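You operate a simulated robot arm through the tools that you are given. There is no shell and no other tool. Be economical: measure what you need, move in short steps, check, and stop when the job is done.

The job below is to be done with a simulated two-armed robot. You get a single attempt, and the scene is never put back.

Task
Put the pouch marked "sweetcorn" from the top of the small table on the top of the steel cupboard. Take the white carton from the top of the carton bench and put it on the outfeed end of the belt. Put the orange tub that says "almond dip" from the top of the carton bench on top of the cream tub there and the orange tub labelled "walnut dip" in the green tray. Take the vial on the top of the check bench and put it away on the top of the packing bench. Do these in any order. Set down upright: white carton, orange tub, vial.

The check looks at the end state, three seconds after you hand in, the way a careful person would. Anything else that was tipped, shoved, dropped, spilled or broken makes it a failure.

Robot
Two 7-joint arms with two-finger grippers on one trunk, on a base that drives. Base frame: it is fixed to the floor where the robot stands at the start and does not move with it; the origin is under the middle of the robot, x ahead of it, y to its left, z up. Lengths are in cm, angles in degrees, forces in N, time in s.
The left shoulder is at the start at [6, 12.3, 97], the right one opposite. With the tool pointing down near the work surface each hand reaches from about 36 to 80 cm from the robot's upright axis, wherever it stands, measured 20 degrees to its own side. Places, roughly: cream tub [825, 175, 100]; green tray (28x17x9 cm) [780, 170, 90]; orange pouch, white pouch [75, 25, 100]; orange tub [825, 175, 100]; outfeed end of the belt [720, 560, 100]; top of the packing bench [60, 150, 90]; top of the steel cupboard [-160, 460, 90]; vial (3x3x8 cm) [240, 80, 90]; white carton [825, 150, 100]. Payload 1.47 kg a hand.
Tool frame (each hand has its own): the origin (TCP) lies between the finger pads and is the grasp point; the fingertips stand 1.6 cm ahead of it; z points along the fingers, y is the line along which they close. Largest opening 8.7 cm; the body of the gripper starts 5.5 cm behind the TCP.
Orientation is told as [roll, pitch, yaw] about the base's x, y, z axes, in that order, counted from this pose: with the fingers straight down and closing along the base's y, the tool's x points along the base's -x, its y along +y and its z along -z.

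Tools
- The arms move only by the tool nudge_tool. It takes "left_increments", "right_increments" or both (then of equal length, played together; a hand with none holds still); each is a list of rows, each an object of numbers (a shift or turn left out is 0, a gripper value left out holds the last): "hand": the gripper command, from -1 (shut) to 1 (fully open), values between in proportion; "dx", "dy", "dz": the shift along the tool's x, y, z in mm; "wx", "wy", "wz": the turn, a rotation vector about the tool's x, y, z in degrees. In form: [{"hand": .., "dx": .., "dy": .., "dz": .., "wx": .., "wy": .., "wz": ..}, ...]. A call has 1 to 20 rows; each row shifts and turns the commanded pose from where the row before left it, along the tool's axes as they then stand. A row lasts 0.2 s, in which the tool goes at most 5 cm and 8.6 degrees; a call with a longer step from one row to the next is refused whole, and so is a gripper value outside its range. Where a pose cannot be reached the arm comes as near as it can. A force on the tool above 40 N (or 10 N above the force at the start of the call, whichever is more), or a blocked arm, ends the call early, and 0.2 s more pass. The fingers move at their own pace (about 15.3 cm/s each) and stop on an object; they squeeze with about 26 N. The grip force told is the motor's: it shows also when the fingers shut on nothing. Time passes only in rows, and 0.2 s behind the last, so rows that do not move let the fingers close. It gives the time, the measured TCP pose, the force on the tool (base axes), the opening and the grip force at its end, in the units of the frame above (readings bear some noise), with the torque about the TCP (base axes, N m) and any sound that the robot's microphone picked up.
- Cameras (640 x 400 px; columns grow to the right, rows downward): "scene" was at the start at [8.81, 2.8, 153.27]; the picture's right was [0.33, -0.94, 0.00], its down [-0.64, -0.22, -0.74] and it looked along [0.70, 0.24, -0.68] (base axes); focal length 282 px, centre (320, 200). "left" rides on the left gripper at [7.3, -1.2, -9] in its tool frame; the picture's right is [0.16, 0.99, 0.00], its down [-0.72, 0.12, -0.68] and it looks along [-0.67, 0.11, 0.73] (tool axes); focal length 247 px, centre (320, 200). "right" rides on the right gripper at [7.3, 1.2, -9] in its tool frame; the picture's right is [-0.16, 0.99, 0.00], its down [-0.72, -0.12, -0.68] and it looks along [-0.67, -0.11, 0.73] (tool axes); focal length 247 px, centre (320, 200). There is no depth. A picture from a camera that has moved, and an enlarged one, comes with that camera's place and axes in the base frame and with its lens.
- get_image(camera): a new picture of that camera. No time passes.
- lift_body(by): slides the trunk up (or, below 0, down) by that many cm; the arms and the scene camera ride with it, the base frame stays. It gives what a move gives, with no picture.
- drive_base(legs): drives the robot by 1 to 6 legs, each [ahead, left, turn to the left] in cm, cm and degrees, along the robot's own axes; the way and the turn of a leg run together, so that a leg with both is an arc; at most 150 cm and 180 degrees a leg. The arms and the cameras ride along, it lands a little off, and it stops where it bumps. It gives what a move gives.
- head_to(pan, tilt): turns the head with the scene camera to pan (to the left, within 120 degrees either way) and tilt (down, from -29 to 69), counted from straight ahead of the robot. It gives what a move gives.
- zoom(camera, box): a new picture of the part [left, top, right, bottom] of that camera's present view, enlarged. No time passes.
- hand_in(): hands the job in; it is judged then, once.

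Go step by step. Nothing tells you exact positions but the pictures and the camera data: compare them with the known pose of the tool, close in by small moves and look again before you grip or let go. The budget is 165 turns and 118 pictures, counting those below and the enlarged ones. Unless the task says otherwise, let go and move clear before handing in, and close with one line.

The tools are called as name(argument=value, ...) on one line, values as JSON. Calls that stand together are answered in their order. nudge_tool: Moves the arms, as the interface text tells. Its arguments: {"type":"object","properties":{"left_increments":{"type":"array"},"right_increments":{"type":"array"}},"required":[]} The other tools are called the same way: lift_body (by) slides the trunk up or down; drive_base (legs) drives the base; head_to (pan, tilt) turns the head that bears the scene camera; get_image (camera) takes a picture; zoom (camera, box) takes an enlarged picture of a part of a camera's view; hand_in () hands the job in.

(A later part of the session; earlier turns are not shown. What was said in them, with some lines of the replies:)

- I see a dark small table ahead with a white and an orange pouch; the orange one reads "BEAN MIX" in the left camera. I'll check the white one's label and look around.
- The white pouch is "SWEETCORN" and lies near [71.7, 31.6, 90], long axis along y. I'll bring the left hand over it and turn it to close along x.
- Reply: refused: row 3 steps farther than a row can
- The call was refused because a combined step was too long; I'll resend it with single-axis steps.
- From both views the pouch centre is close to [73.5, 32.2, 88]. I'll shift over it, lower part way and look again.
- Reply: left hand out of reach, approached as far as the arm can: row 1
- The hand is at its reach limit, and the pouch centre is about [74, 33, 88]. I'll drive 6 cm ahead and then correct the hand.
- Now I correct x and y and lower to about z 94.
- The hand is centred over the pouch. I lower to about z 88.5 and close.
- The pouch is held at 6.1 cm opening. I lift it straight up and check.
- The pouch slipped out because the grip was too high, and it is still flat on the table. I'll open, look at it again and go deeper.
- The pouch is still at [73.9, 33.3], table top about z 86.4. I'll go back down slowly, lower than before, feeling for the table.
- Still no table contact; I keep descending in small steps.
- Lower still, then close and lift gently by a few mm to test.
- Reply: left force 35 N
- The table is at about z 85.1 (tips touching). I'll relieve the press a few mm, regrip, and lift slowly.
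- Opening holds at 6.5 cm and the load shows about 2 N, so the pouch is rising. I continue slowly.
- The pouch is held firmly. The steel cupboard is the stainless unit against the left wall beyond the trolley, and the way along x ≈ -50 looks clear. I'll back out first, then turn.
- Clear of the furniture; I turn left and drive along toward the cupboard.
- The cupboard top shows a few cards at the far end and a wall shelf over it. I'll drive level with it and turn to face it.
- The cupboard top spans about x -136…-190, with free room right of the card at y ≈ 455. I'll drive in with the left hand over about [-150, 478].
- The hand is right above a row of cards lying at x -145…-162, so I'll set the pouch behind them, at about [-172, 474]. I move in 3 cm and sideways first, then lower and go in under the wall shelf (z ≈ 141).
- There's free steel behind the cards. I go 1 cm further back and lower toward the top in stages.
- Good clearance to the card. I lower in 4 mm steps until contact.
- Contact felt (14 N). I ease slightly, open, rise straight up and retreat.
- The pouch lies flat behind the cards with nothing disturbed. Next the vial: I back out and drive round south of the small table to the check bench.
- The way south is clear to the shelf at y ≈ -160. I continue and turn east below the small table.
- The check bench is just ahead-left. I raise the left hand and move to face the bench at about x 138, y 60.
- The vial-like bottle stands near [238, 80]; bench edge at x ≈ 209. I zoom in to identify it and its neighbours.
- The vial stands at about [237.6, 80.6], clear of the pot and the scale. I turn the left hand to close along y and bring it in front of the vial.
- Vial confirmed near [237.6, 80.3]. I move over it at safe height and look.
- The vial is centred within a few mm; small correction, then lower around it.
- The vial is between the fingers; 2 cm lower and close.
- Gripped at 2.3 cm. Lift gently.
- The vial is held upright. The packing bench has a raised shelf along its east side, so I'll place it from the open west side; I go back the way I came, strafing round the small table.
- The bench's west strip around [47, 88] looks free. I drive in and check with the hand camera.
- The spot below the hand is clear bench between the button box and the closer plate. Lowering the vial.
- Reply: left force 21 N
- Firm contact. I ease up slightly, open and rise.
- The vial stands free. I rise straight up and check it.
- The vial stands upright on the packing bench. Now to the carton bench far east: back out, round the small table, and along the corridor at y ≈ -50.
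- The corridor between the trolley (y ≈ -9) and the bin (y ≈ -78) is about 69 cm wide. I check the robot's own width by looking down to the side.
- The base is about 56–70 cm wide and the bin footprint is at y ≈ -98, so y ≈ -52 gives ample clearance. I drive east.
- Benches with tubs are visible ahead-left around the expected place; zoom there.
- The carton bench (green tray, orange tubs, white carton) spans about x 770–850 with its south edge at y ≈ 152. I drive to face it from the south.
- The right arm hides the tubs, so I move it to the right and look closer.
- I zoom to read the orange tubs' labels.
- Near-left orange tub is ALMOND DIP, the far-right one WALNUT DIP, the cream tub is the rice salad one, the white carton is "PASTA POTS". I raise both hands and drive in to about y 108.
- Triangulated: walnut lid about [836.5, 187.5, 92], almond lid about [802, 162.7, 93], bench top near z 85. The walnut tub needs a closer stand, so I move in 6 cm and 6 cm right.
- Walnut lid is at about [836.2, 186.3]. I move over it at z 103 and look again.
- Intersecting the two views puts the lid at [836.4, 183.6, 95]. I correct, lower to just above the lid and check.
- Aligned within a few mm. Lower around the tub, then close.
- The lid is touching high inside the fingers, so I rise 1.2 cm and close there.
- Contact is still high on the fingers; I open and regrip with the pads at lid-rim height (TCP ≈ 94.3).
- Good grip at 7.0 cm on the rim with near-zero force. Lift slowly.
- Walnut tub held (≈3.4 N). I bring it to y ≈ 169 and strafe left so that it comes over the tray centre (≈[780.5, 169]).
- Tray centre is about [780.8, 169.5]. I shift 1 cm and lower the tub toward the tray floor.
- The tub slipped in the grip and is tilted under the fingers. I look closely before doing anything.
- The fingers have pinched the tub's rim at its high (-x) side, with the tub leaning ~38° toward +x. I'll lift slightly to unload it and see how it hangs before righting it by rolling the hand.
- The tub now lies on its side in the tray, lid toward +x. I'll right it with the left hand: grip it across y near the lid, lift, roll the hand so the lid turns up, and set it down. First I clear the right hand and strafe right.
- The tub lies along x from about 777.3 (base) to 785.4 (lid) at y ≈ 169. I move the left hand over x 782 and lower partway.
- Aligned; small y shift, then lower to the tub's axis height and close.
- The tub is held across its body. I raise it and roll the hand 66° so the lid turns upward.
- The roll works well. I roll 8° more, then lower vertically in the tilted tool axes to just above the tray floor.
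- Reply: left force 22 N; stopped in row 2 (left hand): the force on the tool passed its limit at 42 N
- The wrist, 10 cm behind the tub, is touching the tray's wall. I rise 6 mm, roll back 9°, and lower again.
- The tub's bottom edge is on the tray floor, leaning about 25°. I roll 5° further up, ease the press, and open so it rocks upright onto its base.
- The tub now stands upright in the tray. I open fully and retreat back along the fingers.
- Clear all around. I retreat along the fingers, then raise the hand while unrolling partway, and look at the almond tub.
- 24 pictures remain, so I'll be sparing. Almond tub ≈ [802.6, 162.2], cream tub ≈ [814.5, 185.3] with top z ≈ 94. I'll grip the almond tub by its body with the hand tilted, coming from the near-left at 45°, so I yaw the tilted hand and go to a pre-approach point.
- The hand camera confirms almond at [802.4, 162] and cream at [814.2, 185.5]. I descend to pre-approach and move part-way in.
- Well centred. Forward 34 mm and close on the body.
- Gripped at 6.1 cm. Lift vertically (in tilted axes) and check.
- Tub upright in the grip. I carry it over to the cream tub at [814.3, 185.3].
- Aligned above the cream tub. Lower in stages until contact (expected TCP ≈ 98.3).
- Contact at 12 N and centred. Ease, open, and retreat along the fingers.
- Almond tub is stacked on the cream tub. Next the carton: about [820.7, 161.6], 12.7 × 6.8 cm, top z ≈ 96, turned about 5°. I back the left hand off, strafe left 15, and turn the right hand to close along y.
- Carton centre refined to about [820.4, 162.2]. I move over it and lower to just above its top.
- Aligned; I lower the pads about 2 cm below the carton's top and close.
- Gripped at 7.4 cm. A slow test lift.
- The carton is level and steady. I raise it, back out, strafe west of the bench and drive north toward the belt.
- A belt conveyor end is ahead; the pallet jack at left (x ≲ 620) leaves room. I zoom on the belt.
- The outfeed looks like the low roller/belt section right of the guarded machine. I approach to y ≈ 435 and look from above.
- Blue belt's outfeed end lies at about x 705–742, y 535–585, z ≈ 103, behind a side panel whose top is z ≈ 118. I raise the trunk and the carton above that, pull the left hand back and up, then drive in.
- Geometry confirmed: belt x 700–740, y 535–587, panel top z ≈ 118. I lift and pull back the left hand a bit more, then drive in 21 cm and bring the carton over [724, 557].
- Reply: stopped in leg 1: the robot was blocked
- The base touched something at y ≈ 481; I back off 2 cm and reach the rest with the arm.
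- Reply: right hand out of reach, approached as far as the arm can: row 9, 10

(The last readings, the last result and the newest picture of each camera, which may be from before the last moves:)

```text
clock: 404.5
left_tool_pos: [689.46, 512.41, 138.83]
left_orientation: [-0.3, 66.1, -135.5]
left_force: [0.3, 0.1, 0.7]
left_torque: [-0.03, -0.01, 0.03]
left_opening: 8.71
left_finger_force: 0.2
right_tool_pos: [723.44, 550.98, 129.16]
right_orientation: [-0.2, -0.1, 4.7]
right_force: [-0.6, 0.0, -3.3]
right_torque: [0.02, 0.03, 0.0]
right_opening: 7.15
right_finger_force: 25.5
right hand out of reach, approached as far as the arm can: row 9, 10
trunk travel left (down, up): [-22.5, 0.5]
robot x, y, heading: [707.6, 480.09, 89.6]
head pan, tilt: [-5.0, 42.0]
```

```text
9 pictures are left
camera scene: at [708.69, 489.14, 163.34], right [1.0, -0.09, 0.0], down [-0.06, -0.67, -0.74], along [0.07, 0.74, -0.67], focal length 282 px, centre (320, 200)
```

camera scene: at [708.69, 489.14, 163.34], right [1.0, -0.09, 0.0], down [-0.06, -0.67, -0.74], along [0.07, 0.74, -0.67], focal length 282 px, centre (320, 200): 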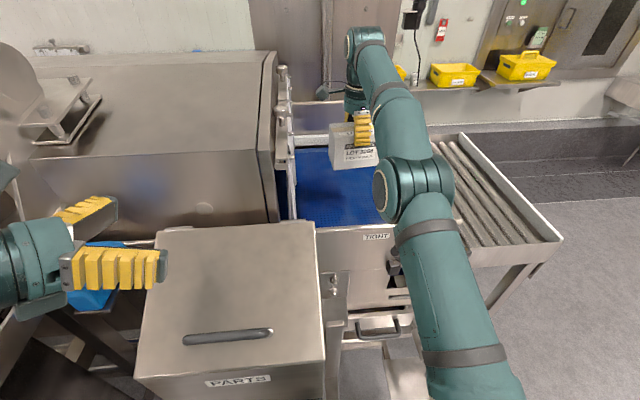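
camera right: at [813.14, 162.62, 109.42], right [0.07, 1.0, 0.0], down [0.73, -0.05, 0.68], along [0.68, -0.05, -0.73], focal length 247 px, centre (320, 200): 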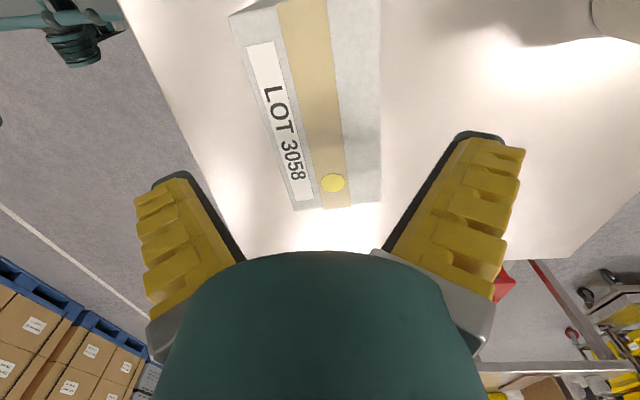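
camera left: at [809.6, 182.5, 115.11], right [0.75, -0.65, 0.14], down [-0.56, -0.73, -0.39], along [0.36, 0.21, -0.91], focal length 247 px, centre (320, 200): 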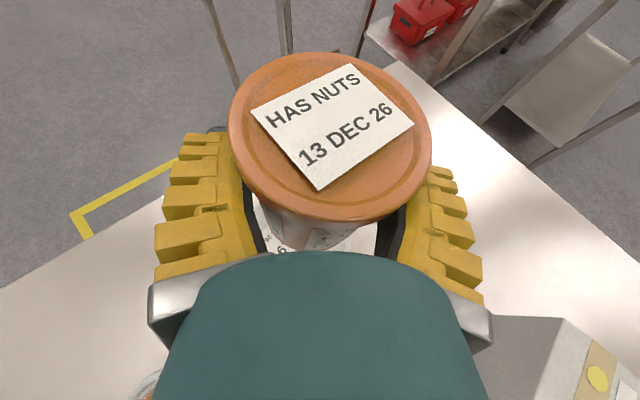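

The carton is above the blue belt at [723.4, 551]. I shift 2 cm left and lower in stages.

nudge_tool(right_increments=[{"dx": 18}, {"dz": 25}, {"dz": 30}, {"dz": 30}, {"dz": 25}, {"dz": 20}, {}])

get_image(camera="right")

```text
clock: 406.1
left_tool_pos: [689.57, 512.35, 138.87]
left_orientation: [-0.3, 66.1, -135.4]
left_force: [-0.4, 0.1, 0.3]
left_torque: [0.02, -0.04, 0.02]
left_opening: 8.7
left_finger_force: 0.0
right_tool_pos: [721.52, 550.91, 116.19]
right_orientation: [0.0, -0.1, 4.7]
right_force: [-0.2, 0.1, -3.5]
right_torque: [-0.04, 0.02, 0.02]
right_opening: 7.1
right_finger_force: 25.8
trunk travel left (down, up): [-22.5, 0.5]
robot x, y, heading: [707.91, 479.67, 89.7]
head pan, tilt: [-5.0, 42.0]
```

```text
8 pictures are left
camera right: at [714.23, 551.58, 125.15], right [0.08, 1.0, 0.0], down [0.73, -0.05, 0.68], along [0.68, -0.05, -0.73], focal length 247 px, centre (320, 200)
```

right: 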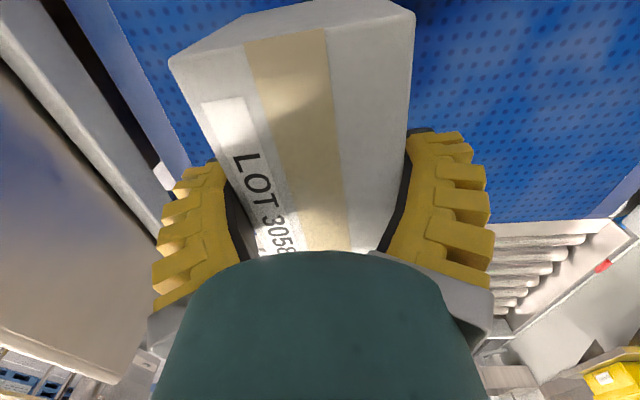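

Over the belt with clearance to the rail. Continue lowering in small steps.

nudge_tool(right_increments=[{"dz": 8}, {"dz": 8}, {"dz": 6}, {}])

nudge_tool(right_increments=[{"dz": 6}, {"dz": 6}, {}])

nudge_tool(right_increments=[{"dz": 5}, {"dz": 5}, {}])

```text
clock: 407.1
left_tool_pos: [689.54, 512.31, 138.73]
left_orientation: [-0.3, 66.1, -135.4]
left_force: [0.1, 0.1, 0.1]
left_torque: [0.0, 0.03, 0.0]
left_opening: 8.7
left_finger_force: 0.1
right_tool_pos: [721.83, 550.98, 113.79]
right_orientation: [-0.2, 0.0, 4.7]
right_force: [-0.4, -0.1, -4.5]
right_torque: [-0.02, 0.02, -0.02]
right_opening: 7.14
right_finger_force: 25.9
trunk travel left (down, up): [-22.5, 0.5]
robot x, y, heading: [708.02, 479.52, 89.7]
head pan, tilt: [-5.0, 42.0]
```

```text
clock: 407.9
left_tool_pos: [689.49, 512.43, 138.78]
left_orientation: [-0.4, 66.0, -135.6]
left_force: [0.5, 0.1, -0.5]
left_torque: [-0.01, 0.0, 0.0]
left_opening: 8.68
left_finger_force: 0.0
right_tool_pos: [721.64, 550.92, 112.77]
right_orientation: [-0.2, -0.1, 4.7]
right_force: [0.6, -0.4, -4.1]
right_torque: [0.01, 0.0, 0.02]
right_opening: 7.13
right_finger_force: 26.1
trunk travel left (down, up): [-22.5, 0.5]
robot x, y, heading: [707.82, 479.65, 90.0]
head pan, tilt: [-5.0, 42.0]
```

```text
clock: 408.7
left_tool_pos: [689.52, 512.43, 138.8]
left_orientation: [-0.3, 66.0, -135.4]
left_force: [-0.7, 0.5, 0.3]
left_torque: [-0.02, -0.01, -0.04]
left_opening: 8.69
left_finger_force: 0.0
right_tool_pos: [721.66, 550.84, 111.73]
right_orientation: [-0.2, -0.2, 4.6]
right_force: [0.2, -1.2, -4.7]
right_torque: [0.0, 0.0, 0.03]
right_opening: 7.16
right_finger_force: 26.5
trunk travel left (down, up): [-22.5, 0.5]
robot x, y, heading: [708.09, 479.88, 89.9]
head pan, tilt: [-5.0, 42.0]
```

nudge_tool(right_increments=[{"dz": 4}, {"dz": 4}, {}])

nudge_tool(right_increments=[{"dz": 4}, {"dz": 3}, {}])

nudge_tool(right_increments=[{"dz": 3}, {"dz": 3}, {}])

```text
clock: 409.5
left_tool_pos: [689.5, 512.42, 138.69]
left_orientation: [-0.2, 66.1, -135.5]
left_force: [0.0, -0.3, 0.4]
left_torque: [0.02, 0.02, 0.01]
left_opening: 8.68
left_finger_force: 0.1
right_tool_pos: [721.67, 550.9, 110.95]
right_orientation: [-0.1, -0.1, 4.7]
right_force: [0.2, 0.3, -5.1]
right_torque: [0.03, 0.0, 0.01]
right_opening: 7.13
right_finger_force: 26.2
trunk travel left (down, up): [-22.5, 0.5]
robot x, y, heading: [708.22, 479.89, 89.8]
head pan, tilt: [-5.0, 42.0]
```

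```text
clock: 410.3
left_tool_pos: [689.54, 512.29, 138.79]
left_orientation: [-0.4, 66.1, -135.6]
left_force: [0.5, 0.3, 1.3]
left_torque: [-0.01, 0.0, -0.01]
left_opening: 8.7
left_finger_force: 0.0
right_tool_pos: [721.62, 550.82, 110.36]
right_orientation: [-0.1, -0.1, 4.6]
right_force: [0.9, 1.1, -0.7]
right_torque: [-0.01, 0.08, -0.03]
right_opening: 7.15
right_finger_force: 25.5
trunk travel left (down, up): [-22.5, 0.5]
robot x, y, heading: [708.07, 479.75, 89.8]
head pan, tilt: [-5.0, 42.0]
```

```text
clock: 411.1
left_tool_pos: [689.49, 512.23, 138.86]
left_orientation: [-0.6, 66.2, -135.7]
left_force: [0.0, 0.0, 0.6]
left_torque: [-0.02, -0.01, 0.01]
left_opening: 8.7
left_finger_force: 0.1
right_tool_pos: [721.63, 550.89, 110.04]
right_orientation: [0.3, -0.1, 4.7]
right_force: [3.1, 7.2, 30.1]
right_torque: [0.14, 0.07, -0.03]
right_opening: 7.28
right_finger_force: 26.2
trunk travel left (down, up): [-22.5, 0.5]
robot x, y, heading: [707.86, 479.51, 89.7]
head pan, tilt: [-5.0, 42.0]
```

The carton is on the belt. I ease the press, open, rise straight up and pull back.

nudge_tool(right_increments=[{"dz": -5}, {}, {"hand": 1}, {}, {}, {"dz": -10}, {"dz": -20}, {"dz": -30}, {"dz": -30}, {"dz": -35}, {"dz": -35}, {"dz": -30}, {}])

get_image(camera="right")

```text
clock: 413.9
left_tool_pos: [689.55, 512.36, 138.82]
left_orientation: [-0.3, 66.1, -135.6]
left_force: [1.0, 0.2, 0.1]
left_torque: [-0.05, -0.01, -0.01]
left_opening: 8.72
left_finger_force: 0.0
right_tool_pos: [721.58, 550.88, 129.32]
right_orientation: [-0.1, -0.1, 4.7]
right_force: [0.2, 0.2, 0.1]
right_torque: [0.02, 0.02, -0.05]
right_opening: 8.68
right_finger_force: 0.1
trunk travel left (down, up): [-22.5, 0.5]
robot x, y, heading: [707.99, 479.6, 89.9]
head pan, tilt: [-5.0, 42.0]
```

```text
7 pictures are left
camera right: at [714.13, 551.54, 138.22], right [0.08, 1.0, 0.0], down [0.73, -0.05, 0.68], along [0.68, -0.05, -0.73], focal length 247 px, centre (320, 200)
```

right: 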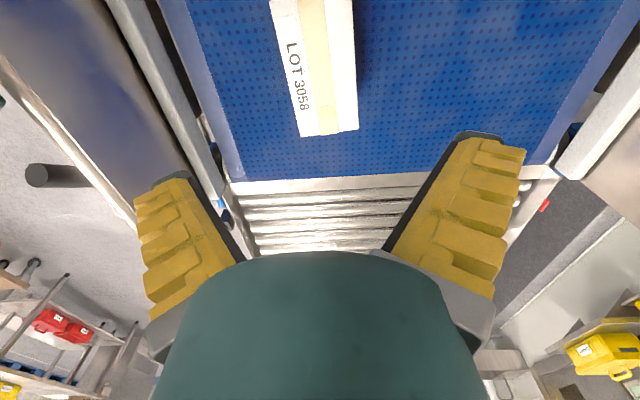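

The carton stands upright on the belt's outfeed end. I pull the hand back clear and back the robot away for a last look.

nudge_tool(right_increments=[{"dy": -25}, {"dy": -30}, {"dy": -30}, {"dy": -30}, {"dy": -30}, {"dy": -30}, {"dy": -30}])

drive_base(legs=[[-50, 0, 0]])

head_to(pan=-5, tilt=30)

get_image(camera="scene")

```text
clock: 415.5
left_tool_pos: [689.52, 512.27, 138.82]
left_orientation: [-0.3, 66.1, -135.4]
left_force: [0.5, 0.0, -0.9]
left_torque: [0.0, -0.01, -0.04]
left_opening: 8.7
left_finger_force: 0.1
right_tool_pos: [721.55, 550.96, 129.15]
right_orientation: [0.0, -0.1, 4.7]
right_force: [-1.2, -0.1, -0.5]
right_torque: [-0.02, 0.03, 0.01]
right_opening: 8.69
right_finger_force: 0.0
right hand out of reach, approached as far as the arm can: row 1, 2, 3, 4, 5, 6, 7
trunk travel left (down, up): [-22.5, 0.5]
robot x, y, heading: [707.68, 479.6, 89.5]
head pan, tilt: [-5.0, 42.0]
```

```text
clock: 418.4
left_tool_pos: [689.33, 463.38, 138.81]
left_orientation: [-0.3, 66.0, -135.9]
left_force: [-0.2, 0.3, -0.2]
left_torque: [-0.02, -0.01, -0.02]
left_opening: 8.71
left_finger_force: 0.0
right_tool_pos: [721.61, 501.73, 129.17]
right_orientation: [-0.1, 0.0, 4.3]
right_force: [0.4, 0.0, -0.8]
right_torque: [0.02, 0.02, 0.0]
right_opening: 8.7
right_finger_force: 0.1
trunk travel left (down, up): [-22.5, 0.5]
robot x, y, heading: [707.23, 430.43, 89.5]
head pan, tilt: [-5.0, 42.0]
```

```text
clock: 419.2
left_tool_pos: [689.21, 463.5, 138.83]
left_orientation: [-0.2, 66.1, -135.8]
left_force: [-0.4, 0.9, 0.3]
left_torque: [0.0, -0.01, -0.01]
left_opening: 8.72
left_finger_force: 0.1
right_tool_pos: [721.64, 501.7, 129.22]
right_orientation: [-0.1, -0.1, 4.4]
right_force: [0.1, 0.2, -0.1]
right_torque: [-0.02, -0.02, -0.01]
right_opening: 8.69
right_finger_force: 0.0
trunk travel left (down, up): [-22.5, 0.5]
robot x, y, heading: [707.47, 430.63, 89.3]
head pan, tilt: [-5.0, 30.0]
```

```text
6 pictures are left
camera scene: at [708.43, 440.7, 165.16], right [1.0, -0.1, 0.0], down [-0.05, -0.5, -0.87], along [0.08, 0.86, -0.5], focal length 282 px, centre (320, 200)
```

scene: 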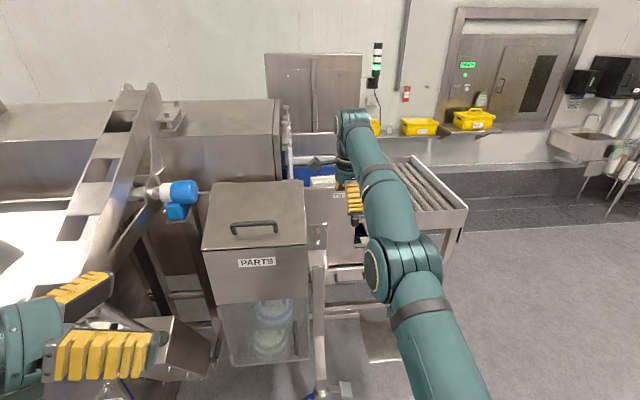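

The carton stands on the belt and the machine is unchanged. All five items are placed and both hands are empty and clear, so I hand in.

hand_in()

```text
The job is handed in.
```

The job is handed in with all five items placed. The walnut dip tub slipped and fell on its side in the tray, so I stood it back up. The base also bumped the belt machine lightly, with no change I could see.
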